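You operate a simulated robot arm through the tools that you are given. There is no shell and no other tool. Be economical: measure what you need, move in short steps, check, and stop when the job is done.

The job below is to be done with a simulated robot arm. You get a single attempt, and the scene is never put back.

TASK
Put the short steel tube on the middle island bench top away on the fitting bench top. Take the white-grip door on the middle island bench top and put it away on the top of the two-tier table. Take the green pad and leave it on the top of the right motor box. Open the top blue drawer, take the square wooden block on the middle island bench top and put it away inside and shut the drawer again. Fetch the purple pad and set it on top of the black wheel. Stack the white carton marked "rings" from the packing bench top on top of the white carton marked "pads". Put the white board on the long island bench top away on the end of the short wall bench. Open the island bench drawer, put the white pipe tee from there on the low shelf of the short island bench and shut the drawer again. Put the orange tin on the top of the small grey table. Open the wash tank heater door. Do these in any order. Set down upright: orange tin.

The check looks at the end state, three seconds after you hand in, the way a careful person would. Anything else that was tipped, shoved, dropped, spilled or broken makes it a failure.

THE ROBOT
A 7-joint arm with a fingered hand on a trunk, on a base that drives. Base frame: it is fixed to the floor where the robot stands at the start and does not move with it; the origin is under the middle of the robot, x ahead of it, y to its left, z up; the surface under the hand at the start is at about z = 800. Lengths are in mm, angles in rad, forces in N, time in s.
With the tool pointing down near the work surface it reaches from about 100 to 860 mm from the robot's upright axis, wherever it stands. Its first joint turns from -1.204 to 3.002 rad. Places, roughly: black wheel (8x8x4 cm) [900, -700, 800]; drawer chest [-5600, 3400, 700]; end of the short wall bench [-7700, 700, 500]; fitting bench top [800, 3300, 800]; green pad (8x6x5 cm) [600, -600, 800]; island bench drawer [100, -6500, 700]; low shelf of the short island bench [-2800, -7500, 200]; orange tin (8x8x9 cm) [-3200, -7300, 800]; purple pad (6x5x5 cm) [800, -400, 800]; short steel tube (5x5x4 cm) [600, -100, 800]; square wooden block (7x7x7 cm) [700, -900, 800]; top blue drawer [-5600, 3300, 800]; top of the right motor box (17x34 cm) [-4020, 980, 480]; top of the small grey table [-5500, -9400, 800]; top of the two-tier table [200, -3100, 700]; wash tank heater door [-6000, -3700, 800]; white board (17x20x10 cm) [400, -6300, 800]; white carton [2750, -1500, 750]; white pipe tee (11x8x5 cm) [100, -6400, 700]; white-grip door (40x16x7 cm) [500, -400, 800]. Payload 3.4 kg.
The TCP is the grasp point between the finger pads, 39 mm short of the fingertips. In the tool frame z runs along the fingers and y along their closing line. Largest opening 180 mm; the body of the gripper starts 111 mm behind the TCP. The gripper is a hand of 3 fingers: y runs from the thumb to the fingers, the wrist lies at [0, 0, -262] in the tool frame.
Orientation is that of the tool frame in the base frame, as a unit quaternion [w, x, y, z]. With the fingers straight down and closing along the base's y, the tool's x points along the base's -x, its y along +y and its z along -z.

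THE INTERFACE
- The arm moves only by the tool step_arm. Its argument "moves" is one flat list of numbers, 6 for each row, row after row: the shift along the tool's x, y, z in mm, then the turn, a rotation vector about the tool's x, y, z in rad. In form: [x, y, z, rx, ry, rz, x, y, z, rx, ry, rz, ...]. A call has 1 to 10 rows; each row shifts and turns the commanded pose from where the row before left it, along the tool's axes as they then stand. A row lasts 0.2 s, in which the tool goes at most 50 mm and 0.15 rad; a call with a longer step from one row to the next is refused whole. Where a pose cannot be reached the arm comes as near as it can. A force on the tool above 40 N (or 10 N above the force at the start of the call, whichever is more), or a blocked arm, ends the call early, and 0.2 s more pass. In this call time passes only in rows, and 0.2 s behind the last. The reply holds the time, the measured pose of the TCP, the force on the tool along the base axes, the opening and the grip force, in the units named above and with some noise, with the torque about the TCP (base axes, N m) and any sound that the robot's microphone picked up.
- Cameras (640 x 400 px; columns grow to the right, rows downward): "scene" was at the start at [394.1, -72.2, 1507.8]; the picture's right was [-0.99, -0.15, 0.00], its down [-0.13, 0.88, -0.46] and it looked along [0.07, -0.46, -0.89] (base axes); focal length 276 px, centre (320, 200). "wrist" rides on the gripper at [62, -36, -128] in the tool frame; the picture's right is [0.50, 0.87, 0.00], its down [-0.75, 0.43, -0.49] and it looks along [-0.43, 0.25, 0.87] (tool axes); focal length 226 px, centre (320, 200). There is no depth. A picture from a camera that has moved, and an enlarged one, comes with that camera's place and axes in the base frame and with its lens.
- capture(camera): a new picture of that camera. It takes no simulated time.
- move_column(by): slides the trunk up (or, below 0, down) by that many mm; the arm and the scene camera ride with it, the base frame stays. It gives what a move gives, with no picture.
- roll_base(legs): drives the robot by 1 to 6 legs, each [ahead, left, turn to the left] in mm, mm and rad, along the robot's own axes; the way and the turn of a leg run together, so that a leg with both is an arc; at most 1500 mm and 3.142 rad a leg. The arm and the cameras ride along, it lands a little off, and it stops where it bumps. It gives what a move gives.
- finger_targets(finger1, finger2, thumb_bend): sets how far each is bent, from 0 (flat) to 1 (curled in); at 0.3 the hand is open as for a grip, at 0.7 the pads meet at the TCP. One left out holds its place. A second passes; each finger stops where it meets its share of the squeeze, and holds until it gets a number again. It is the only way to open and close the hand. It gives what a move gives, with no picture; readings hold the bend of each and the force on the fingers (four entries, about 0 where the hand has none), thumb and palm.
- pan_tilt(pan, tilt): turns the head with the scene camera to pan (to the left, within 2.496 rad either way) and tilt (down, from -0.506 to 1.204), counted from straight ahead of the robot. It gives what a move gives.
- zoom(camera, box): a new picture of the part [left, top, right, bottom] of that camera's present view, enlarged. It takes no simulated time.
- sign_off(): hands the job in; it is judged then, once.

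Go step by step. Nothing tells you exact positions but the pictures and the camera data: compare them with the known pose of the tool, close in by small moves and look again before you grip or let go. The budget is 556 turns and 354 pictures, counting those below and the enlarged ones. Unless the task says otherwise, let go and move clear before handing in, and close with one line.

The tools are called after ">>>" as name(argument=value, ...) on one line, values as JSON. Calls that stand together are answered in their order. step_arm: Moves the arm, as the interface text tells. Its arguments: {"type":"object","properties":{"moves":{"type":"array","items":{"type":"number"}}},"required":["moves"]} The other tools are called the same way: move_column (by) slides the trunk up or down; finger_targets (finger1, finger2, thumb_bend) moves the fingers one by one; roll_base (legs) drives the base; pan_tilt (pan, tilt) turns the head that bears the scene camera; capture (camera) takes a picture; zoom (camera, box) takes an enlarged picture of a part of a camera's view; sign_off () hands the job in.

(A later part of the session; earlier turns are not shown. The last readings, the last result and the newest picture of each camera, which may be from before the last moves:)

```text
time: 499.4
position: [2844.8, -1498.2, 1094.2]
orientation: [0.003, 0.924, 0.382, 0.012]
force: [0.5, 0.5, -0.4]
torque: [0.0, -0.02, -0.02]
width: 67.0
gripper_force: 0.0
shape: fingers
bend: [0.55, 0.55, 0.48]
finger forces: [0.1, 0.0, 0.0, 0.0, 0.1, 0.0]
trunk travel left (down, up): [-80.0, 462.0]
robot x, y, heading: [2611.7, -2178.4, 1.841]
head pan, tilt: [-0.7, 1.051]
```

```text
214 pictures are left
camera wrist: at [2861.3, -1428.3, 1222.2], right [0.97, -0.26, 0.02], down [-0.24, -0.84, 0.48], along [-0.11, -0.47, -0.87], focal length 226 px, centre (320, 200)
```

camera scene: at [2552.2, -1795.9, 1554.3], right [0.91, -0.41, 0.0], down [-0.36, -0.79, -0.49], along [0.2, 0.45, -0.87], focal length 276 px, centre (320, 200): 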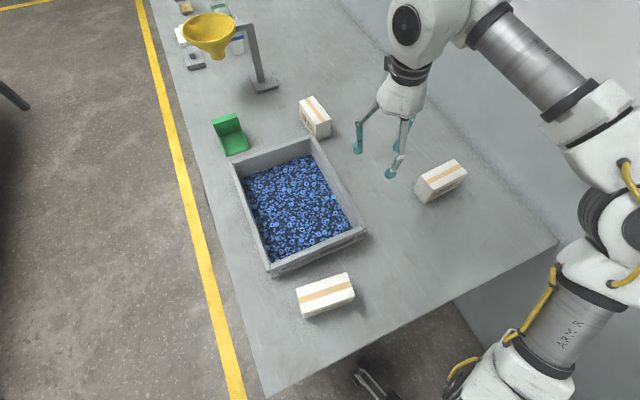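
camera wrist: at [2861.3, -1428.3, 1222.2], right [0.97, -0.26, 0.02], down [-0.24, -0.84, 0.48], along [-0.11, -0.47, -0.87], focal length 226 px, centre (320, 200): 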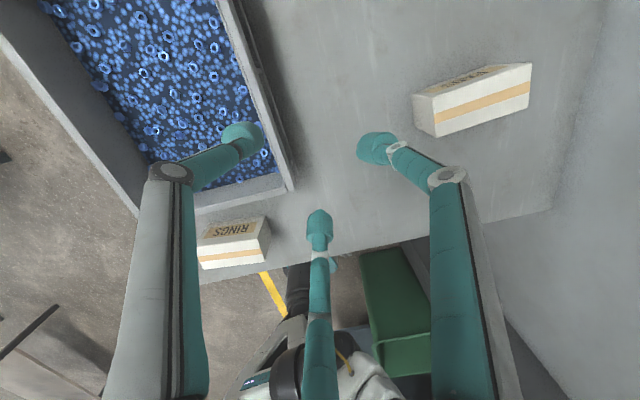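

>>> zoom(camera="scene", box=[270, 230, 430, 330])

>>> zoom(camera="scene", box=[370, 120, 530, 220])

```text
4.00 times, centred on (350, 280) of scene
camera zoom: at [2552.2, -1795.9, 1554.3], right [0.91, -0.41, 0.0], down [-0.36, -0.79, -0.49], along [0.2, 0.45, -0.87], focal length 1105 px, centre (200, -120)
```

zoom: 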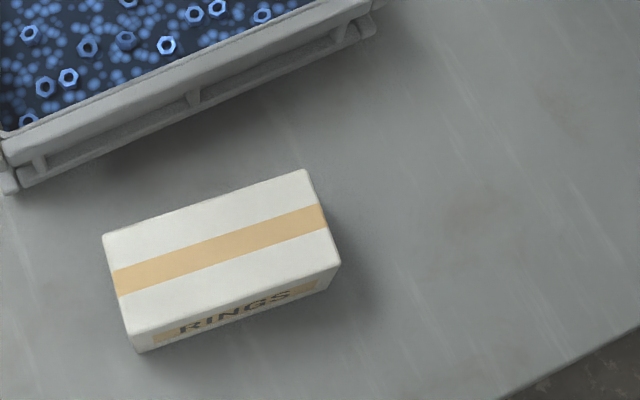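

```text
4.00 times, centred on (450, 170) of scene
camera zoom: at [2552.2, -1795.9, 1554.3], right [0.91, -0.41, 0.0], down [-0.36, -0.79, -0.49], along [0.2, 0.45, -0.87], focal length 1105 px, centre (-200, 320)
```

zoom: 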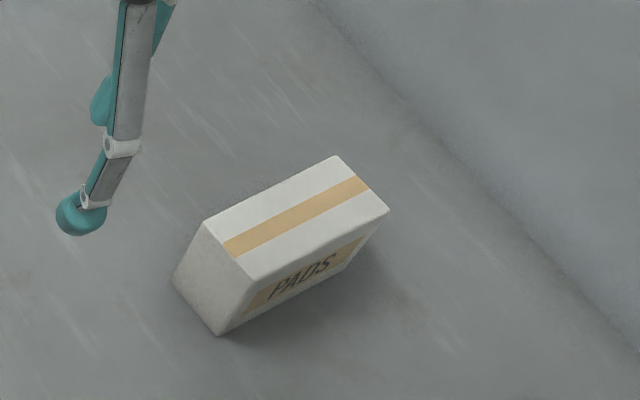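

Rings carton: centre about (2617,-1679), top 881, long side along x. I move over it and yaw the hand so the two fingers straddle its short width.

>>> step_arm(moves=[-46.5, -3.4, 0, 0, 0, 0, -46.5, -3.4, 0, 0, 0, 0, -46.5, -3.4, 0, 0, 0, 0, -46.5, -3.4, 0, 0, 0, 0, -46.5, -3.4, 0, 0, 0, 0, -46.5, -3.4, 0, 0, 0, 0, 0, 0, 0, 0, 0, 0.145, 0, 0, 0, 0, 0, 0.145, 0, 0, 0, 0, 0, 0.145, 0, 0, 0, 0, 0, 0.145])

>>> step_arm(moves=[0, 0, 0, 0, 0, 0.145, 0, 0, 0, 0, 0, 0.145, 0, 0, 0, 0, 0, 0.145, 0, 0, 0, 0, 0, 0.145, 0, 0, 0, 0, 0, 0.145, 0, 0, 0, 0, 0, 0.145, 0, 0, 0, 0, 0, 0.145, 0, 0, 0, 0, 0, 0.145, 0, 0, 0, 0, 0, 0.145, 0, 0, 0, 0, 0, 0.145])

>>> step_arm(moves=[0, 0, 0, 0, 0, 0.145, 0, 0, 0, 0, 0, 0.145, 0, 0, 0, 0, 0, 0.14])

>>> capture(camera="wrist")

```text
time: 501.6
position: [2633.5, -1679.9, 1088.6]
orientation: [-0.001, 0.995, 0.101, 0.013]
force: [-0.5, -0.6, 1.2]
torque: [0.01, 0.0, 0.03]
width: 67.1
gripper_force: 0.1
shape: fingers
bend: [0.55, 0.55, 0.48]
finger forces: [0.0, 0.1, 0.0, 0.1, 0.1, 0.0]
trunk travel left (down, up): [-80.0, 462.0]
robot x, y, heading: [2614.3, -2180.7, 1.848]
head pan, tilt: [-0.7, 1.051]
```

```text
time: 503.8
position: [2634.1, -1680.0, 1089.0]
orientation: [-0.009, 0.811, -0.584, 0.009]
force: [-0.6, 0.5, -0.4]
torque: [0.02, -0.02, 0.02]
width: 67.0
gripper_force: 0.1
shape: fingers
bend: [0.55, 0.55, 0.48]
finger forces: [0.0, 0.1, 0.0, 0.0, 0.0, 0.0]
trunk travel left (down, up): [-80.0, 462.0]
robot x, y, heading: [2610.1, -2182.0, 1.841]
head pan, tilt: [-0.7, 1.051]
```

```text
time: 504.6
position: [2634.6, -1679.9, 1088.5]
orientation: [0.009, -0.668, 0.744, -0.006]
force: [0.7, 0.2, 0.3]
torque: [-0.02, 0.01, -0.03]
width: 67.1
gripper_force: 0.0
shape: fingers
bend: [0.55, 0.55, 0.48]
finger forces: [0.0, 0.0, 0.0, 0.0, 0.0, 0.1]
trunk travel left (down, up): [-80.0, 462.0]
robot x, y, heading: [2607.7, -2180.9, 1.842]
head pan, tilt: [-0.7, 1.051]
```

```text
211 pictures are left
camera wrist: at [2659.9, -1747.4, 1216.1], right [-0.91, -0.4, -0.02], down [-0.36, 0.79, 0.49], along [-0.18, 0.45, -0.87], focal length 226 px, centre (320, 200)
```

wrist: 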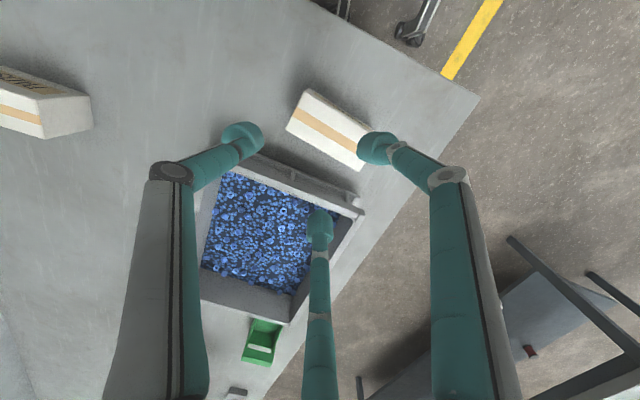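

Aligned. I open suitably and descend around the carton.

>>> finger_targets(finger1=0.42, finger2=0.42, thumb_bend=0.34)

>>> step_arm(moves=[4, 0, 40, 0, 0, 0, 0, 0, 45, 0, 0, 0, 0, 0, 45, 0, 0, 0])

>>> capture(camera="wrist")

```text
time: 505.6
position: [2633.9, -1679.6, 1088.0]
orientation: [0.009, -0.669, 0.743, -0.007]
force: [0.0, -0.1, -0.5]
torque: [0.0, 0.01, 0.05]
width: 120.3
gripper_force: 0.0
shape: fingers
bend: [0.42, 0.42, 0.34]
finger forces: [0.0, 0.0, 0.1, 0.0, 0.0, 0.0]
trunk travel left (down, up): [-80.0, 462.0]
robot x, y, heading: [2610.9, -2179.9, 1.848]
head pan, tilt: [-0.7, 1.051]
```

```text
time: 506.4
position: [2636.8, -1682.0, 957.0]
orientation: [0.009, -0.669, 0.744, -0.007]
force: [0.5, 0.0, -0.5]
torque: [0.0, 0.02, 0.0]
width: 120.4
gripper_force: 0.1
shape: fingers
bend: [0.42, 0.42, 0.34]
finger forces: [0.1, 0.0, 0.0, 0.0, 0.0, 0.1]
trunk travel left (down, up): [-80.0, 462.0]
robot x, y, heading: [2609.7, -2181.2, 1.846]
head pan, tilt: [-0.7, 1.051]
```

```text
210 pictures are left
camera wrist: at [2663.7, -1749.4, 1086.2], right [-0.91, -0.41, -0.02], down [-0.37, 0.79, 0.49], along [-0.18, 0.45, -0.87], focal length 226 px, centre (320, 200)
```

wrist: 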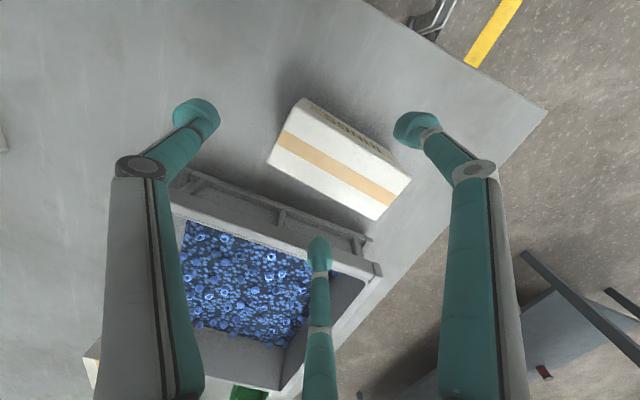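

>>> finger_targets(finger1=0.46, finger2=0.46)

>>> step_arm(moves=[0, 2, 40, 0, 0, 0, 0, 0, 40, 0, 0, 0, 0, 0, 28, 0, 0, 0])

>>> capture(camera="wrist")

```text
time: 507.4
position: [2637.1, -1684.9, 958.5]
orientation: [0.009, -0.67, 0.743, -0.007]
force: [0.2, 0.2, -0.3]
torque: [-0.02, -0.01, 0.01]
width: 113.4
gripper_force: 0.1
shape: fingers
bend: [0.46, 0.46, 0.34]
finger forces: [0.1, 0.0, 0.0, 0.0, 0.0, 0.1]
trunk travel left (down, up): [-80.0, 462.0]
robot x, y, heading: [2609.5, -2178.7, 1.853]
head pan, tilt: [-0.7, 1.051]
```

```text
time: 508.2
position: [2639.0, -1682.0, 849.9]
orientation: [0.009, -0.669, 0.743, -0.008]
force: [-0.5, -0.3, 0.2]
torque: [-0.03, 0.0, 0.02]
width: 113.8
gripper_force: 0.0
shape: fingers
bend: [0.46, 0.46, 0.34]
finger forces: [0.0, 0.0, 0.0, 0.0, 0.0, 0.0]
trunk travel left (down, up): [-80.0, 462.0]
robot x, y, heading: [2608.3, -2178.7, 1.842]
head pan, tilt: [-0.7, 1.051]
```

```text
209 pictures are left
camera wrist: at [2665.4, -1748.4, 977.7], right [-0.91, -0.41, -0.02], down [-0.36, 0.79, 0.49], along [-0.18, 0.45, -0.87], focal length 226 px, centre (320, 200)
```

wrist: 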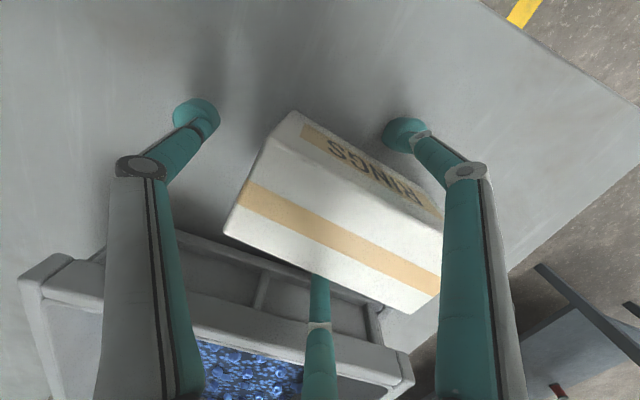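

>>> finger_targets(finger1=0.75, finger2=0.75, thumb_bend=0.42)

>>> finger_targets(thumb_bend=0.48)

>>> capture(camera="wrist")

```text
time: 509.2
position: [2639.4, -1681.7, 851.0]
orientation: [0.01, -0.669, 0.743, -0.007]
force: [0.2, 0.0, 0.4]
torque: [0.0, -0.03, -0.04]
width: 70.4
gripper_force: 11.0
shape: fingers
bend: [0.58, 0.57, 0.42]
finger forces: [10.8, 10.7, 0.1, 0.0, 0.0, 0.1]
trunk travel left (down, up): [-80.0, 462.0]
robot x, y, heading: [2609.6, -2178.3, 1.843]
head pan, tilt: [-0.7, 1.051]
```

```text
time: 510.2
position: [2639.1, -1681.9, 850.8]
orientation: [0.009, -0.668, 0.744, -0.007]
force: [0.0, 0.5, 0.5]
torque: [0.01, -0.04, 0.01]
width: 60.4
gripper_force: 11.7
shape: fingers
bend: [0.57, 0.57, 0.47]
finger forces: [10.9, 10.9, 0.1, 0.0, 1.3, 0.0]
trunk travel left (down, up): [-80.0, 462.0]
robot x, y, heading: [2607.8, -2181.5, 1.847]
head pan, tilt: [-0.7, 1.051]
```

```text
208 pictures are left
camera wrist: at [2665.4, -1748.8, 978.4], right [-0.91, -0.41, -0.02], down [-0.37, 0.79, 0.49], along [-0.18, 0.45, -0.87], focal length 226 px, centre (320, 200)
```

wrist: 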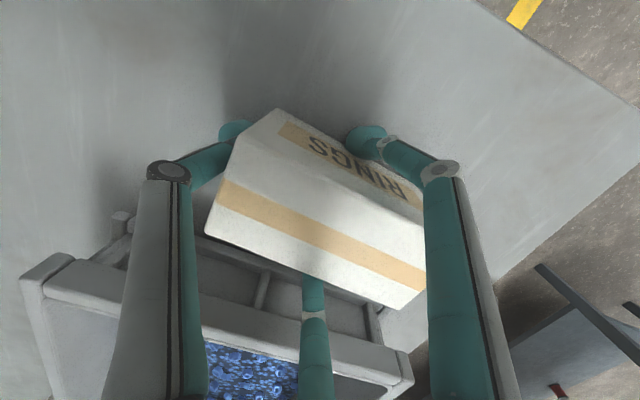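

>>> step_arm(moves=[0, 0, -20, 0, 0, 0, 0, 0, -40, 0, 0, 0, 0, 0, -45, 0, 0, 0, 0, 0, -45, 0, 0, 0, 0, 0, -40, 0, 0, 0])

>>> capture(camera="wrist")

>>> capture(camera="scene")

```text
time: 511.4
position: [2630.4, -1684.0, 1043.0]
orientation: [0.009, -0.669, 0.743, -0.006]
force: [0.4, -0.5, -2.9]
torque: [-0.02, -0.04, -0.04]
width: 60.3
gripper_force: 11.4
shape: fingers
bend: [0.57, 0.57, 0.47]
finger forces: [10.7, 10.7, 0.0, 0.0, 1.3, 0.1]
trunk travel left (down, up): [-80.0, 462.0]
robot x, y, heading: [2610.6, -2183.2, 1.842]
head pan, tilt: [-0.7, 1.051]
```

```text
207 pictures are left
camera wrist: at [2656.1, -1751.6, 1171.5], right [-0.91, -0.41, -0.02], down [-0.37, 0.79, 0.49], along [-0.18, 0.45, -0.87], focal length 226 px, centre (320, 200)
```

wrist: 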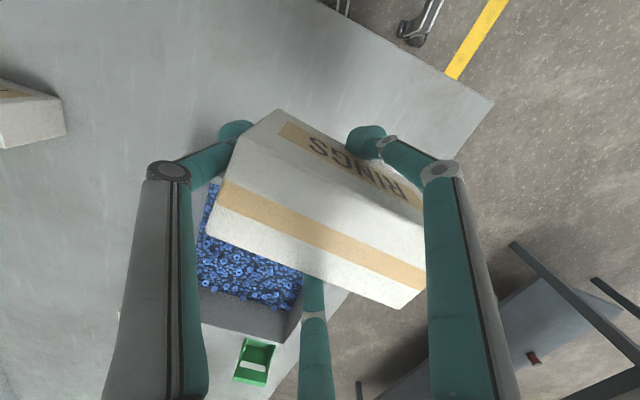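

```text
206 pictures are left
camera scene: at [2550.4, -1797.2, 1554.6], right [0.91, -0.41, 0.0], down [-0.36, -0.79, -0.49], along [0.2, 0.45, -0.87], focal length 276 px, centre (320, 200)
```

scene: 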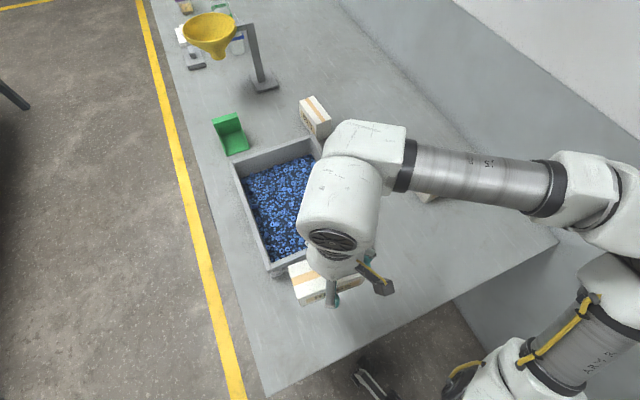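

Held. I shift the base a little and carry the carton over the PADS carton.

>>> roll_base(legs=[[10, -75, 0]])

>>> step_arm(moves=[-20, -42, 0, 0, 0, 0, -20, -42, 0, 0, 0, 0, -20, -42, 0, 0, 0, 0, -20, -42, 0, 0, 0, 0, -20, -42, 0, 0, 0, 0, -20, -42, 0, 0, 0, 0, -20, -42, 0, 0, 0, 0, -20, -42, 0, 0, 0, 0])

>>> capture(camera="wrist")

>>> capture(camera="scene")

```text
time: 512.4
position: [2657.3, -1664.8, 1046.9]
orientation: [0.029, -0.671, 0.741, -0.015]
force: [-2.6, -1.3, -4.2]
torque: [0.07, -0.26, -0.01]
width: 60.1
gripper_force: 11.3
shape: fingers
bend: [0.57, 0.57, 0.47]
finger forces: [11.1, 10.7, 0.1, 0.0, 1.2, 0.1]
trunk travel left (down, up): [-80.0, 462.0]
robot x, y, heading: [2668.6, -2150.6, 1.844]
head pan, tilt: [-0.7, 1.051]
```

```text
time: 514.2
position: [3039.1, -1534.8, 1055.4]
orientation: [0.016, -0.671, 0.741, -0.009]
force: [0.6, 0.5, -2.6]
torque: [-0.02, 0.01, 0.0]
width: 60.5
gripper_force: 11.3
shape: fingers
bend: [0.57, 0.57, 0.47]
finger forces: [10.5, 10.7, 0.0, 0.0, 1.6, 0.0]
trunk travel left (down, up): [-80.0, 462.0]
robot x, y, heading: [2673.4, -2155.2, 1.845]
head pan, tilt: [-0.7, 1.051]
```

```text
205 pictures are left
camera wrist: at [3063.8, -1601.4, 1183.8], right [-0.91, -0.41, -0.04], down [-0.38, 0.79, 0.49], along [-0.17, 0.46, -0.87], focal length 226 px, centre (320, 200)
```

wrist: 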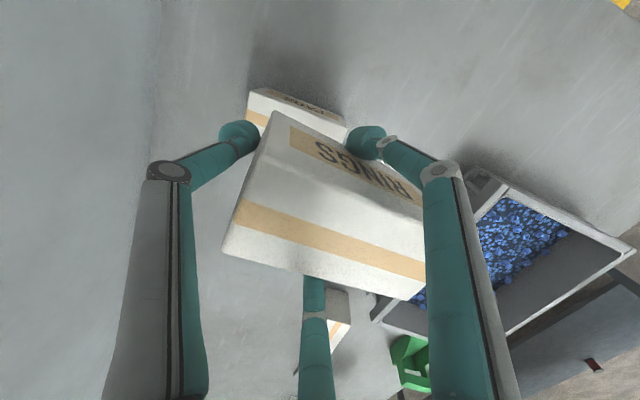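

```text
204 pictures are left
camera scene: at [2612.5, -1767.1, 1554.2], right [0.91, -0.41, 0.0], down [-0.36, -0.79, -0.49], along [0.2, 0.45, -0.87], focal length 276 px, centre (320, 200)
```

scene: 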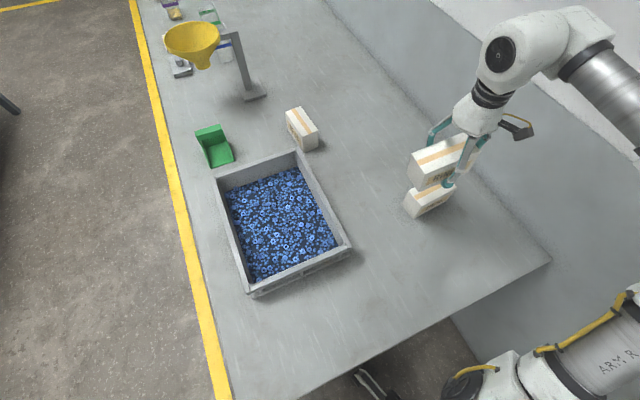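

>>> zoom(camera="scene", box=[370, 110, 530, 235])

```text
3.20 times, centred on (450, 172) of scene
camera zoom: at [2612.5, -1767.1, 1554.2], right [0.91, -0.41, 0.0], down [-0.36, -0.79, -0.49], along [0.2, 0.45, -0.87], focal length 884 px, centre (-96, 288)
```

zoom: 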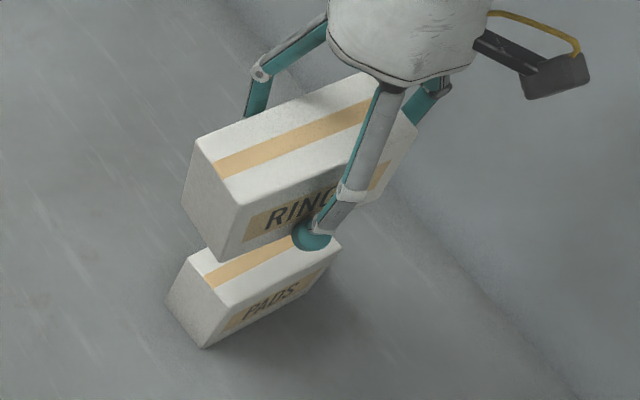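

>>> step_arm(moves=[-13, -29, 0, -0.035, 0.012, 0, -13, -29, 0, 0, 0, -0.1, 0, 0, 0, 0, 0, -0.097])

>>> capture(camera="wrist")

>>> zoom(camera="scene", box=[370, 110, 530, 235])

```text
time: 515.0
position: [3099.4, -1514.1, 1056.3]
orientation: [-0.001, 0.741, -0.672, -0.001]
force: [0.6, 1.1, -3.8]
torque: [-0.04, 0.0, -0.01]
width: 60.4
gripper_force: 10.7
shape: fingers
bend: [0.57, 0.57, 0.47]
finger forces: [10.4, 10.5, 0.0, 0.0, 1.5, 0.1]
trunk travel left (down, up): [-80.0, 462.0]
robot x, y, heading: [2668.0, -2154.0, 1.844]
head pan, tilt: [-0.7, 1.051]
```

```text
202 pictures are left
camera wrist: at [3141.7, -1573.4, 1184.9], right [-0.81, -0.58, 0.0], down [-0.51, 0.71, 0.49], along [-0.29, 0.4, -0.87], focal length 226 px, centre (320, 200)
```

wrist: 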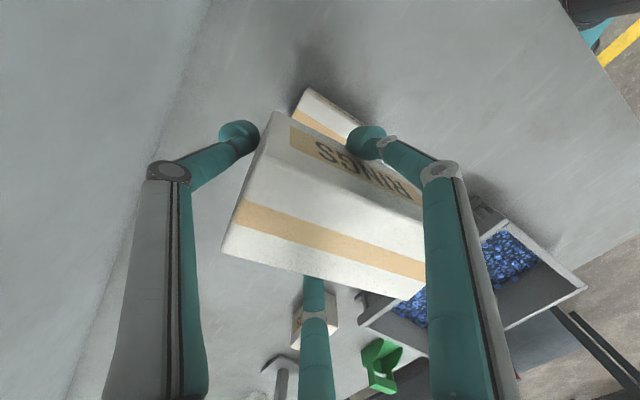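

```text
3.20 times, centred on (450, 172) of scene
camera zoom: at [2616.8, -1766.5, 1554.2], right [0.91, -0.41, 0.0], down [-0.36, -0.79, -0.49], along [0.2, 0.45, -0.87], focal length 884 px, centre (-96, 288)
```

zoom: 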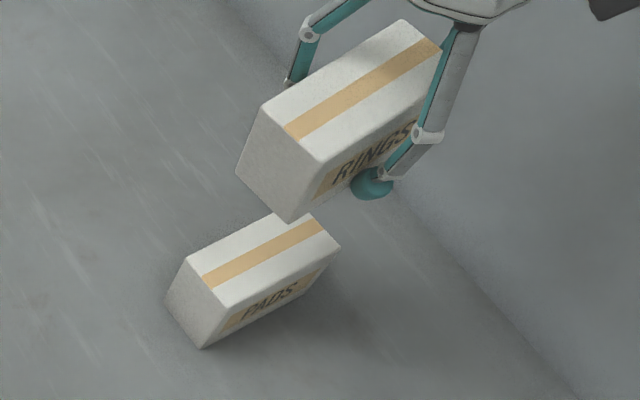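

>>> step_arm(moves=[6, 0, 40, 0, 0, 0.06, 0, 0, 40, 0, 0, 0, 0, 0, 25, 0, 0, 0])

>>> zoom(camera="scene", box=[370, 110, 530, 235])

>>> capture(camera="wrist")

```text
time: 515.8
position: [3099.0, -1518.4, 953.0]
orientation: [0.001, 0.719, -0.695, -0.001]
force: [0.0, -0.4, -2.5]
torque: [0.05, -0.03, 0.01]
width: 60.5
gripper_force: 11.2
shape: fingers
bend: [0.57, 0.57, 0.47]
finger forces: [10.5, 10.6, 0.0, 0.0, 1.5, 0.0]
trunk travel left (down, up): [-80.0, 462.0]
robot x, y, heading: [2669.5, -2153.1, 1.844]
head pan, tilt: [-0.7, 1.051]
```

```text
3.20 times, centred on (450, 172) of scene
camera zoom: at [2619.4, -1765.6, 1554.0], right [0.91, -0.41, 0.0], down [-0.36, -0.79, -0.49], along [0.2, 0.45, -0.87], focal length 884 px, centre (-96, 288)
```

zoom: 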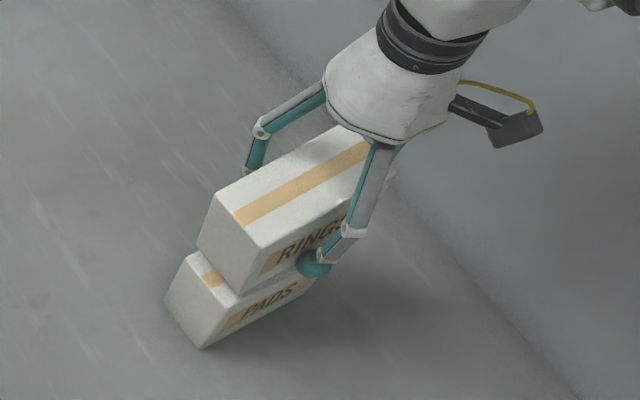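

```text
199 pictures are left
camera wrist: at [3137.5, -1580.8, 1080.2], right [-0.85, -0.53, 0.0], down [-0.46, 0.74, 0.49], along [-0.26, 0.42, -0.87], focal length 226 px, centre (320, 200)
```

wrist: 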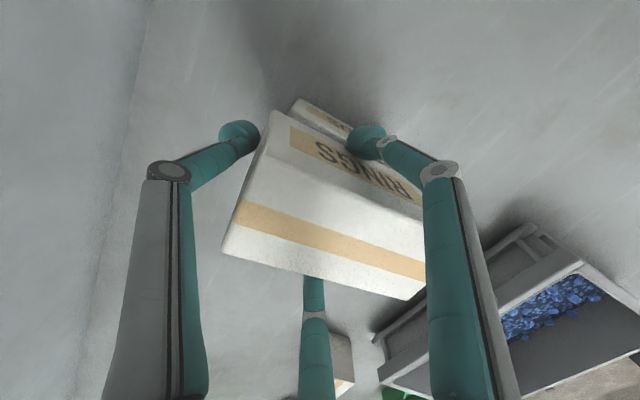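

Well aligned (few mm). I lower to contact.

>>> step_arm(moves=[0, 6, 14, 0, 0, 0])

>>> step_arm(moves=[0, 0, 5, 0, 0, 0])

>>> step_arm(moves=[0, 0, 4, 0, 0, 0])

```text
time: 516.2
position: [3078.3, -1523.2, 947.6]
orientation: [-0.006, 0.719, -0.695, 0.002]
force: [0.0, 0.1, -2.6]
torque: [0.02, -0.06, -0.02]
width: 60.3
gripper_force: 11.1
shape: fingers
bend: [0.57, 0.57, 0.47]
finger forces: [10.6, 10.6, 0.0, 0.0, 1.4, 0.1]
trunk travel left (down, up): [-80.0, 462.0]
robot x, y, heading: [2672.3, -2154.0, 1.846]
head pan, tilt: [-0.7, 1.051]
```

```text
time: 516.6
position: [3091.6, -1520.2, 936.0]
orientation: [-0.001, 0.719, -0.695, -0.001]
force: [-0.3, 0.3, -3.1]
torque: [0.01, 0.02, 0.01]
width: 60.0
gripper_force: 10.9
shape: fingers
bend: [0.57, 0.57, 0.47]
finger forces: [10.5, 10.5, 0.0, 0.0, 1.0, 0.1]
trunk travel left (down, up): [-80.0, 462.0]
robot x, y, heading: [2668.0, -2153.7, 1.837]
head pan, tilt: [-0.7, 1.051]
```

```text
time: 517.0
position: [3080.9, -1522.3, 937.3]
orientation: [-0.005, 0.72, -0.694, 0.002]
force: [-0.2, 0.7, -3.1]
torque: [0.02, -0.05, 0.0]
width: 60.0
gripper_force: 11.1
shape: fingers
bend: [0.57, 0.57, 0.47]
finger forces: [10.5, 10.6, 0.0, 0.0, 1.2, 0.1]
trunk travel left (down, up): [-80.0, 462.0]
robot x, y, heading: [2669.3, -2151.8, 1.843]
head pan, tilt: [-0.7, 1.051]
```

>>> step_arm(moves=[0, 0, 0, 0, 0, 0, 0, 0, 0, 0, 0, 0, 0, 0, 0, 0, 0, 0])

>>> zoom(camera="scene", box=[370, 110, 530, 235])

```text
time: 517.8
position: [3084.8, -1522.4, 935.6]
orientation: [-0.003, 0.72, -0.694, 0.001]
force: [1.1, 0.7, -2.2]
torque: [0.01, -0.01, 0.0]
width: 60.2
gripper_force: 11.4
shape: fingers
bend: [0.57, 0.57, 0.47]
finger forces: [10.6, 10.8, 0.0, 0.0, 1.3, 0.0]
trunk travel left (down, up): [-80.0, 462.0]
robot x, y, heading: [2668.5, -2151.8, 1.837]
head pan, tilt: [-0.7, 1.051]
```

```text
3.20 times, centred on (450, 172) of scene
camera zoom: at [2613.1, -1767.9, 1554.3], right [0.91, -0.41, 0.0], down [-0.36, -0.79, -0.49], along [0.2, 0.45, -0.87], focal length 884 px, centre (-96, 288)
```

zoom: 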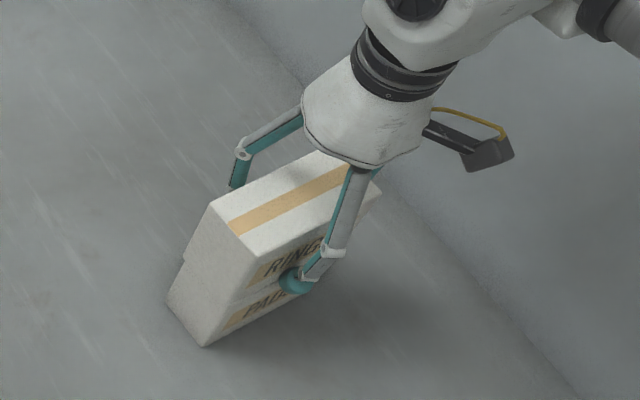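

>>> step_arm(moves=[0, -4, 3, 0, 0, 0])

>>> step_arm(moves=[0, 0, 3, 0, 0, 0])

>>> zoom(camera="scene", box=[370, 110, 530, 235])

```text
time: 518.2
position: [3088.8, -1521.4, 934.6]
orientation: [-0.005, 0.719, -0.695, 0.0]
force: [-2.7, 0.2, 4.8]
torque: [0.02, 0.17, -0.02]
width: 59.6
gripper_force: 11.1
shape: fingers
bend: [0.57, 0.57, 0.47]
finger forces: [11.0, 11.1, 0.0, 0.0, 0.8, 0.0]
trunk travel left (down, up): [-80.0, 462.0]
robot x, y, heading: [2672.8, -2152.3, 1.848]
head pan, tilt: [-0.7, 1.051]
```

```text
time: 518.6
position: [3087.7, -1522.7, 933.3]
orientation: [-0.005, 0.72, -0.694, -0.002]
force: [-1.6, 0.4, 13.8]
torque: [0.0, 0.22, 0.05]
width: 59.5
gripper_force: 12.5
shape: fingers
bend: [0.58, 0.58, 0.47]
finger forces: [12.0, 11.8, 0.1, 0.0, 1.1, 0.1]
trunk travel left (down, up): [-80.0, 462.0]
robot x, y, heading: [2671.6, -2151.6, 1.844]
head pan, tilt: [-0.7, 1.051]
```

```text
3.20 times, centred on (450, 172) of scene
camera zoom: at [2610.3, -1772.1, 1555.7], right [0.91, -0.41, 0.0], down [-0.36, -0.79, -0.49], along [0.2, 0.45, -0.87], focal length 884 px, centre (-96, 288)
```

zoom: 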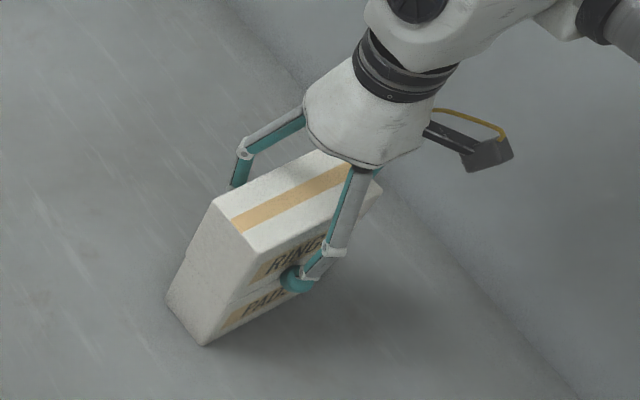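

Stacked with firm contact. I release gently and rise.

>>> finger_targets(finger1=0.5, finger2=0.5, thumb_bend=0.36)

>>> move_column(by=100)

>>> capture(camera="scene")

```text
time: 519.6
position: [3089.4, -1521.7, 929.3]
orientation: [-0.003, 0.72, -0.694, 0.0]
force: [0.4, 0.0, -0.6]
torque: [-0.02, 0.02, -0.02]
width: 101.1
gripper_force: 0.0
shape: fingers
bend: [0.5, 0.5, 0.36]
finger forces: [0.0, 0.0, 0.1, 0.0, 0.1, 0.0]
trunk travel left (down, up): [-80.0, 462.0]
robot x, y, heading: [2668.9, -2152.8, 1.843]
head pan, tilt: [-0.7, 1.051]
```

```text
time: 520.9
position: [3090.0, -1521.5, 1027.4]
orientation: [-0.001, 0.72, -0.694, 0.0]
force: [0.7, 0.7, 0.7]
torque: [-0.01, -0.03, 0.01]
width: 101.2
gripper_force: 0.0
shape: fingers
bend: [0.5, 0.5, 0.36]
finger forces: [0.1, 0.0, 0.0, 0.0, 0.1, 0.1]
trunk travel left (down, up): [-180.0, 362.0]
robot x, y, heading: [2673.2, -2152.1, 1.843]
head pan, tilt: [-0.7, 1.051]
```

```text
196 pictures are left
camera scene: at [2658.2, -1923.4, 1685.1], right [0.91, -0.41, 0.0], down [-0.36, -0.79, -0.49], along [0.2, 0.45, -0.87], focal length 276 px, centre (320, 200)
```

scene: 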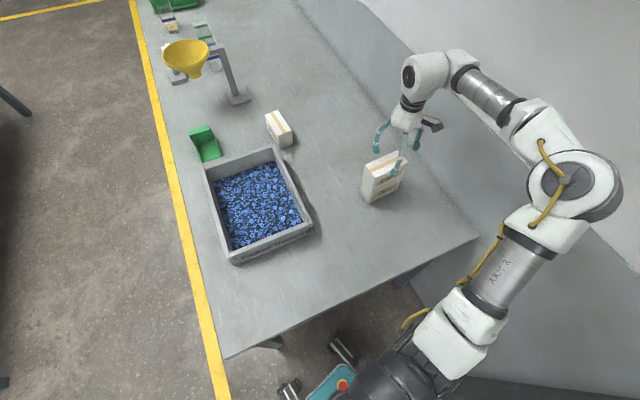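

The stack looks good. I raise and head south-west via the gap below the middle bench to the long island bench.

>>> move_column(by=70)

>>> roll_base(legs=[[344, 859, 0], [0, 0, -1.04], [-779, 880, 0], [-779, 880, 0], [-1007, -972, 0], [-1007, -972, 0]])

>>> pan_tilt(pan=-1.3, tilt=0.5)

>>> capture(camera="scene")

```text
time: 522.0
position: [3090.7, -1521.4, 1097.9]
orientation: [-0.003, 0.72, -0.694, 0.0]
force: [0.0, -1.0, -0.3]
torque: [-0.02, -0.04, -0.02]
width: 101.2
gripper_force: 0.1
shape: fingers
bend: [0.5, 0.5, 0.36]
finger forces: [0.0, 0.1, 0.0, 0.1, 0.1, 0.0]
trunk travel left (down, up): [-250.0, 292.0]
robot x, y, heading: [2668.7, -2156.5, 1.845]
head pan, tilt: [-0.7, 1.051]
```

```text
time: 553.8
position: [125.2, -4817.8, 1098.9]
orientation: [0.003, -0.261, 0.965, -0.003]
force: [0.4, 0.1, 0.3]
torque: [0.02, -0.03, 0.0]
width: 101.2
gripper_force: 0.0
shape: fingers
bend: [0.5, 0.5, 0.36]
finger forces: [0.0, 0.1, 0.0, 0.0, 0.0, 0.1]
trunk travel left (down, up): [-250.0, 292.0]
robot x, y, heading: [-629.8, -4749.3, 0.766]
head pan, tilt: [-0.7, 1.051]
```

```text
time: 554.8
position: [123.2, -4819.2, 1100.7]
orientation: [0.005, -0.262, 0.965, -0.002]
force: [0.1, -0.3, -0.1]
torque: [-0.01, -0.02, 0.04]
width: 101.3
gripper_force: 0.0
shape: fingers
bend: [0.5, 0.5, 0.36]
finger forces: [0.0, 0.0, 0.1, 0.0, 0.1, 0.0]
trunk travel left (down, up): [-250.0, 292.0]
robot x, y, heading: [-626.1, -4752.0, 0.766]
head pan, tilt: [-1.3, 0.499]
```

```text
195 pictures are left
camera scene: at [-482.3, -4742.5, 1806.9], right [-0.51, -0.86, 0.0], down [-0.42, 0.25, -0.87], along [0.75, -0.45, -0.48], focal length 276 px, centre (320, 200)
```

scene: 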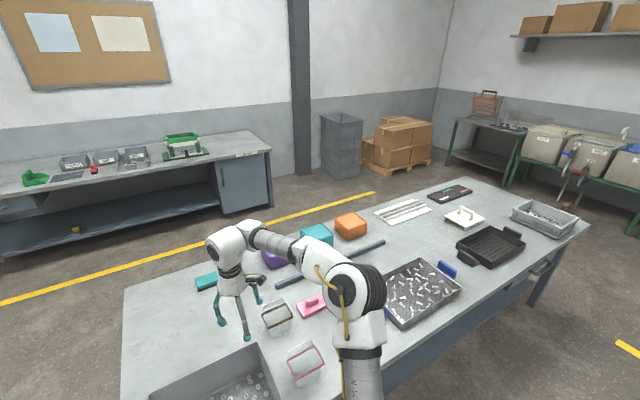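

The white board with a handle is at the bench's far part, and the drawer on this side. I drive on south.

>>> roll_base(legs=[[-1000, -1040, 0]])

>>> pan_tilt(pan=-0.8, tilt=0.85)

>>> capture(camera="scene")

```text
time: 562.0
position: [98.6, -6287.6, 1103.3]
orientation: [0.005, -0.251, 0.968, -0.004]
force: [0.0, -1.2, 0.3]
torque: [0.0, -0.01, -0.03]
width: 101.5
gripper_force: 0.0
shape: fingers
bend: [0.5, 0.5, 0.36]
finger forces: [0.1, 0.0, 0.1, 0.1, 0.0, 0.0]
trunk travel left (down, up): [-250.0, 292.0]
robot x, y, heading: [-648.3, -6198.0, 0.744]
head pan, tilt: [-1.3, 0.499]
```

```text
time: 562.9
position: [94.5, -6285.5, 1105.4]
orientation: [0.007, -0.251, 0.968, -0.004]
force: [-0.4, -0.3, 0.2]
torque: [-0.03, -0.01, 0.0]
width: 101.5
gripper_force: 0.0
shape: fingers
bend: [0.5, 0.5, 0.36]
finger forces: [0.1, 0.1, 0.1, 0.0, 0.0, 0.0]
trunk travel left (down, up): [-250.0, 292.0]
robot x, y, heading: [-649.4, -6197.3, 0.744]
head pan, tilt: [-0.799, 0.85]
```

```text
194 pictures are left
camera scene: at [-504.6, -6154.8, 1777.2], right [-0.06, -1.0, 0.0], down [-0.75, 0.04, -0.66], along [0.65, -0.04, -0.75], focal length 276 px, centre (320, 200)
```

scene: 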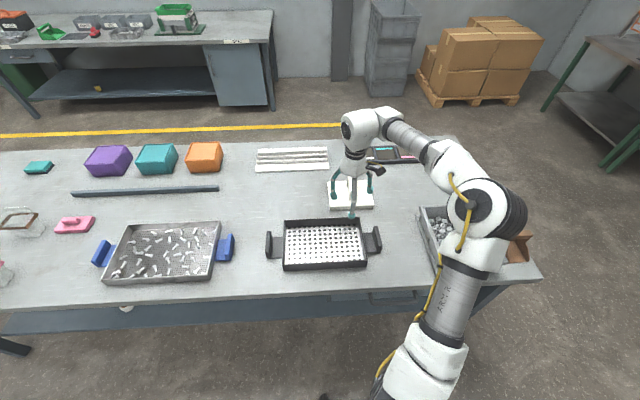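

The board sits behind the hand. I'll first handle the drawer and tee. I back off west to view the drawer front and check space behind.

>>> pan_tilt(pan=2.4, tilt=0.45)

>>> capture(camera="scene")

>>> pan_tilt(pan=-2.4, tilt=0.45)

>>> capture(camera="scene")

```text
time: 565.7
position: [94.2, -6285.4, 1106.1]
orientation: [0.006, -0.251, 0.968, -0.005]
force: [-0.2, -0.1, 0.4]
torque: [0.01, -0.03, -0.01]
width: 101.5
gripper_force: 0.1
shape: fingers
bend: [0.5, 0.5, 0.36]
finger forces: [0.1, 0.0, 0.1, 0.0, 0.0, 0.0]
trunk travel left (down, up): [-250.0, 292.0]
robot x, y, heading: [-649.7, -6198.6, 0.74]
head pan, tilt: [2.4, 0.45]
```

```text
193 pictures are left
camera scene: at [-674.1, -6150.9, 1812.6], right [0.0, 1.0, 0.0], down [0.43, 0.0, -0.9], along [-0.9, 0.0, -0.43], focal length 276 px, centre (320, 200)
```

scene: 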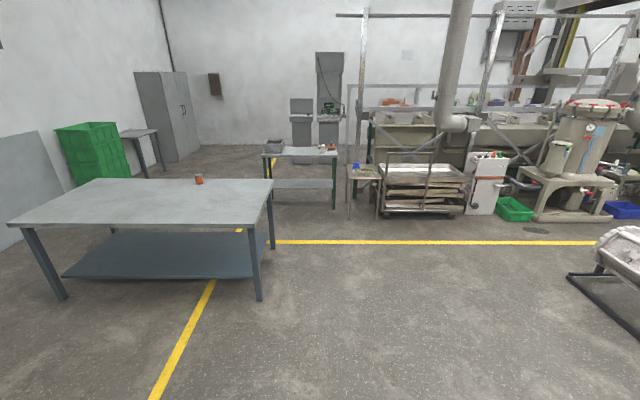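

```text
time: 569.5
position: [94.0, -6285.6, 1106.3]
orientation: [0.006, -0.251, 0.968, -0.005]
force: [0.2, 0.1, 1.4]
torque: [-0.02, 0.02, 0.0]
width: 101.5
gripper_force: 0.1
shape: fingers
bend: [0.5, 0.5, 0.36]
finger forces: [0.0, 0.0, 0.1, 0.0, 0.0, 0.0]
trunk travel left (down, up): [-250.0, 292.0]
robot x, y, heading: [-651.3, -6200.6, 0.744]
head pan, tilt: [-2.4, 0.45]
```

```text
192 pictures are left
camera scene: at [-590.1, -6242.3, 1811.9], right [-1.0, 0.09, 0.01], down [0.03, 0.44, -0.9], along [-0.08, -0.9, -0.44], focal length 276 px, centre (320, 200)
```

scene: 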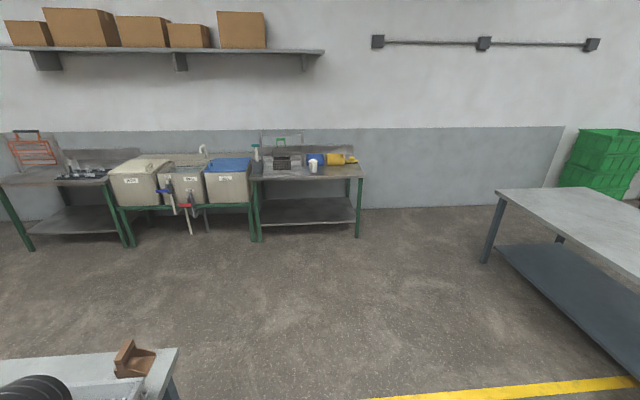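

Floor to the west is free. I back off to view the drawer front.

>>> roll_base(legs=[[-547, 232, 0]])

>>> pan_tilt(pan=-0.75, tilt=0.6)

>>> capture(camera="scene")

```text
time: 572.9
position: [-475.4, -6490.5, 1104.0]
orientation: [0.006, -0.246, 0.969, -0.004]
force: [-0.5, -0.6, 0.2]
torque: [0.05, -0.02, 0.0]
width: 101.5
gripper_force: 0.1
shape: fingers
bend: [0.5, 0.5, 0.36]
finger forces: [0.1, 0.1, 0.1, 0.1, 0.1, 0.0]
trunk travel left (down, up): [-250.0, 292.0]
robot x, y, heading: [-1220.8, -6396.4, 0.734]
head pan, tilt: [-2.4, 0.45]
```

```text
time: 574.6
position: [-480.6, -6486.4, 1108.3]
orientation: [0.008, -0.246, 0.969, -0.005]
force: [0.7, -1.3, 0.7]
torque: [0.0, -0.01, -0.03]
width: 101.1
gripper_force: 0.0
shape: fingers
bend: [0.5, 0.5, 0.36]
finger forces: [0.0, 0.1, 0.1, 0.0, 0.1, 0.0]
trunk travel left (down, up): [-250.0, 292.0]
robot x, y, heading: [-1219.5, -6392.4, 0.738]
head pan, tilt: [-0.75, 0.6]
```

```text
191 pictures are left
camera scene: at [-1063.7, -6348.1, 1798.0], right [-0.02, -1.0, 0.0], down [-0.57, 0.01, -0.82], along [0.82, -0.01, -0.57], focal length 276 px, centre (320, 200)
```

scene: 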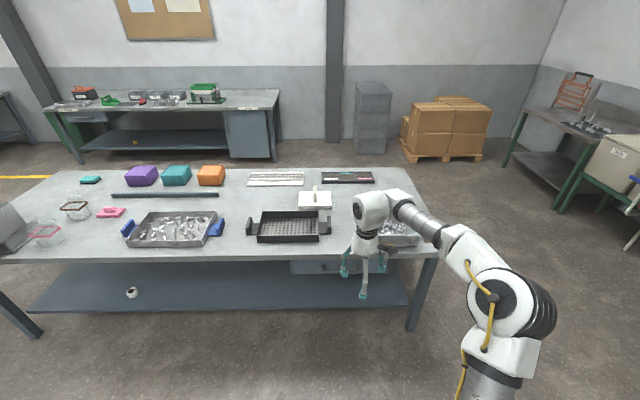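

>>> zoom(camera="scene", box=[240, 160, 440, 310])

```text
2.67 times, centred on (340, 235) of scene
camera zoom: at [-1063.7, -6348.1, 1798.0], right [-0.02, -1.0, 0.0], down [-0.57, 0.01, -0.82], along [0.82, -0.01, -0.57], focal length 737 px, centre (267, 107)
```

zoom: 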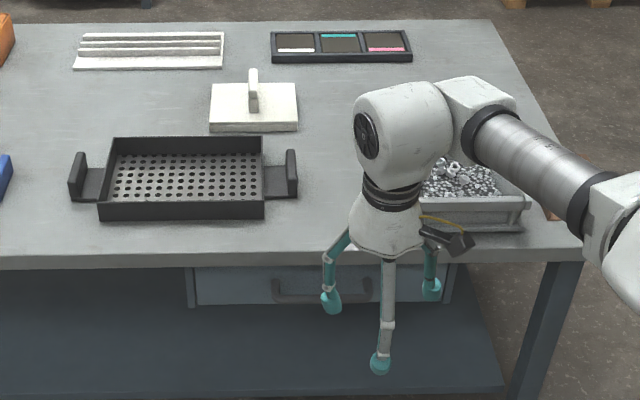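

I position the base like at the chest, lower the trunk, and yaw so the thumb faces the bench.

>>> roll_base(legs=[[-73, -95, 0]])

>>> move_column(by=-200)

>>> step_arm(moves=[0, 0, 0, 0, 0, -0.134, 0, 0, 0, 0, 0, -0.134, 0, 0, 0, 0, 0, -0.134, 0, 0, 0, 0, 0, -0.134, 0, 0, 0, 0, 0, -0.134, 0, 0, 0, 0, 0, -0.134, 0, 0, 0, 0, 0, -0.134, 0, 0, 0, 0, 0, -0.134])

```text
time: 575.8
position: [-492.3, -6582.5, 1122.2]
orientation: [0.015, -0.248, 0.969, -0.015]
force: [-1.1, 0.8, 1.3]
torque: [-0.04, 0.02, 0.02]
width: 101.4
gripper_force: 0.1
shape: fingers
bend: [0.5, 0.5, 0.36]
finger forces: [0.0, 0.0, 0.1, 0.0, 0.0, 0.1]
trunk travel left (down, up): [-250.0, 292.0]
robot x, y, heading: [-1213.9, -6507.5, 0.735]
head pan, tilt: [-0.75, 0.6]
```

```text
time: 578.0
position: [-486.0, -6593.0, 918.2]
orientation: [0.014, -0.249, 0.968, -0.01]
force: [0.6, 0.0, 0.9]
torque: [-0.02, -0.03, 0.04]
width: 101.4
gripper_force: 0.1
shape: fingers
bend: [0.5, 0.5, 0.36]
finger forces: [0.0, 0.0, 0.0, 0.0, 0.0, 0.1]
trunk travel left (down, up): [-50.0, 492.0]
robot x, y, heading: [-1218.3, -6508.3, 0.738]
head pan, tilt: [-0.75, 0.6]
```

```text
time: 579.8
position: [-479.4, -6598.7, 911.4]
orientation: [-0.004, 0.709, -0.705, 0.011]
force: [0.2, -0.1, 0.5]
torque: [0.0, 0.04, 0.0]
width: 101.3
gripper_force: 0.0
shape: fingers
bend: [0.5, 0.5, 0.36]
finger forces: [0.0, 0.0, 0.0, 0.0, 0.1, 0.0]
trunk travel left (down, up): [-50.0, 492.0]
robot x, y, heading: [-1217.6, -6504.6, 0.734]
head pan, tilt: [-0.75, 0.6]
```

>>> step_arm(moves=[-25, 0, 40, 0, 0, 0, -25, 0, 40, 0, 0, 0, -25, 0, 40, 0, 0, 0, -25, 0, 40, 0, 0, 0, -25, 0, 40, 0, 0, 0])

>>> step_arm(moves=[0, 0, 0, 0.143, 0, 0, 0, 0, 0, 0.143, 0, 0, 0, 0, 0, 0.143, 0, 0, 0, 0, 0, 0.143, 0, 0, 0, 0, 0, 0.143, 0, 0, 0, 0, 0, 0.143, 0, 0, 0, 0, 0, 0.143, 0, 0, 0, 0, 0, 0.143, 0, 0, 0, 0, 0, 0.143, 0, 0, 0, 0, 0, 0.143, 0, 0])

>>> capture(camera="wrist")

>>> capture(camera="scene")

```text
time: 581.0
position: [-473.7, -6472.8, 706.9]
orientation: [-0.006, 0.708, -0.706, 0.01]
force: [-0.7, 0.5, 0.4]
torque: [-0.06, 0.0, -0.01]
width: 101.5
gripper_force: 0.0
shape: fingers
bend: [0.5, 0.5, 0.36]
finger forces: [0.0, 0.0, 0.0, 0.1, 0.1, 0.1]
trunk travel left (down, up): [-50.0, 492.0]
robot x, y, heading: [-1217.5, -6504.9, 0.735]
head pan, tilt: [-0.75, 0.6]
```

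```text
time: 583.2
position: [-475.7, -6474.5, 709.5]
orientation: [-0.468, 0.53, -0.526, 0.473]
force: [0.8, -0.5, 0.1]
torque: [0.01, -0.01, -0.02]
width: 101.7
gripper_force: 0.1
shape: fingers
bend: [0.5, 0.5, 0.36]
finger forces: [0.0, 0.0, 0.1, 0.0, 0.0, 0.0]
trunk travel left (down, up): [-50.0, 492.0]
robot x, y, heading: [-1218.0, -6508.9, 0.734]
head pan, tilt: [-0.75, 0.6]
```

```text
189 pictures are left
camera wrist: at [-598.9, -6537.0, 761.9], right [-0.1, -0.51, -0.86], down [-0.54, 0.75, -0.38], along [0.84, 0.42, -0.35], focal length 226 px, centre (320, 200)
```

wrist: 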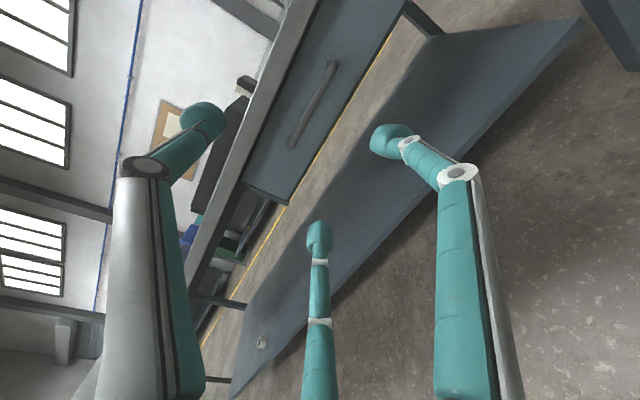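

```text
188 pictures are left
camera scene: at [-836.4, -6249.6, 1543.6], right [-0.02, -1.0, 0.0], down [-0.57, 0.01, -0.82], along [0.82, -0.02, -0.57], focal length 276 px, centre (320, 200)
```

scene: 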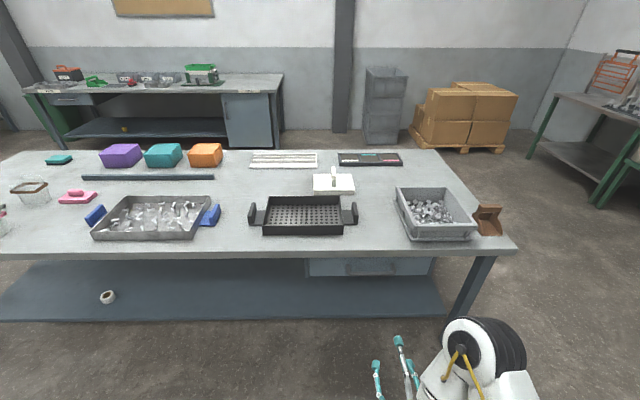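

Pitching at low height worked. The handle is at about (-96,-6470,686). I advance toward it.

>>> step_arm(moves=[0, -2, 43, 0, 0, 0, 0, -2, 43, 0, 0, 0, 0, -2, 43, 0, 0, 0, 0, -2, 43, 0, 0, 0, 0, -2, 43, 0, 0, 0, 0, -2, 43, 0, 0, 0])

>>> finger_targets(finger1=0.5, finger2=0.5, thumb_bend=0.5)

>>> capture(camera="wrist")

>>> zoom(camera="scene", box=[280, 220, 480, 345])

```text
time: 584.6
position: [-226.5, -6454.4, 712.3]
orientation: [0.465, -0.529, 0.53, -0.472]
force: [0.0, 0.7, -0.1]
torque: [0.02, 0.0, -0.01]
width: 102.1
gripper_force: 0.1
shape: fingers
bend: [0.5, 0.5, 0.36]
finger forces: [0.0, 0.0, 0.0, 0.1, 0.0, 0.0]
out of reach, approached as far as the arm can: row 3, 4, 5, 6
trunk travel left (down, up): [-50.0, 492.0]
robot x, y, heading: [-1216.1, -6511.8, 0.733]
head pan, tilt: [-0.75, 0.6]
```

```text
time: 585.6
position: [-225.8, -6453.6, 712.8]
orientation: [-0.464, 0.529, -0.529, 0.474]
force: [0.1, -0.5, 0.2]
torque: [-0.02, 0.01, 0.01]
width: 72.9
gripper_force: 0.1
shape: fingers
bend: [0.5, 0.5, 0.5]
finger forces: [0.0, 0.0, 0.0, 0.0, 0.1, 0.0]
trunk travel left (down, up): [-50.0, 492.0]
robot x, y, heading: [-1214.6, -6508.6, 0.737]
head pan, tilt: [-0.75, 0.6]
```

```text
187 pictures are left
camera wrist: at [-350.0, -6515.7, 765.0], right [-0.11, -0.51, -0.86], down [-0.54, 0.75, -0.38], along [0.84, 0.42, -0.35], focal length 226 px, centre (320, 200)
```

wrist: 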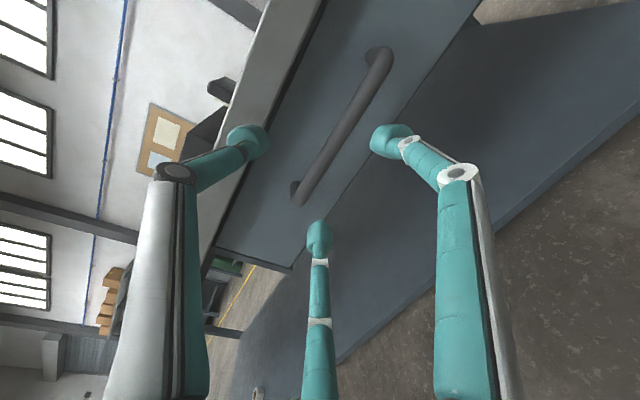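

```text
3.20 times, centred on (380, 282) of scene
camera zoom: at [-833.2, -6256.1, 1544.1], right [-0.02, -1.0, 0.0], down [-0.57, 0.01, -0.82], along [0.82, -0.01, -0.57], focal length 884 px, centre (128, -64)
```

zoom: 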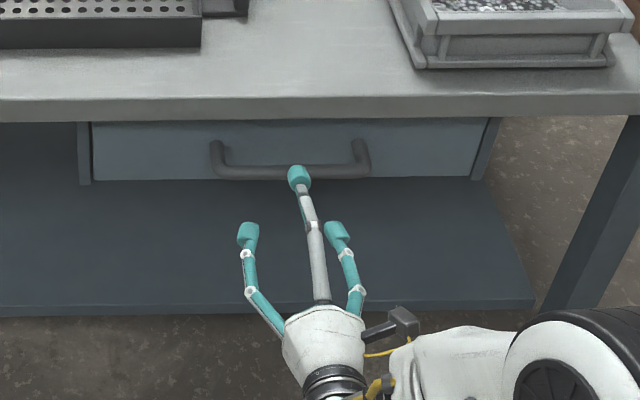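

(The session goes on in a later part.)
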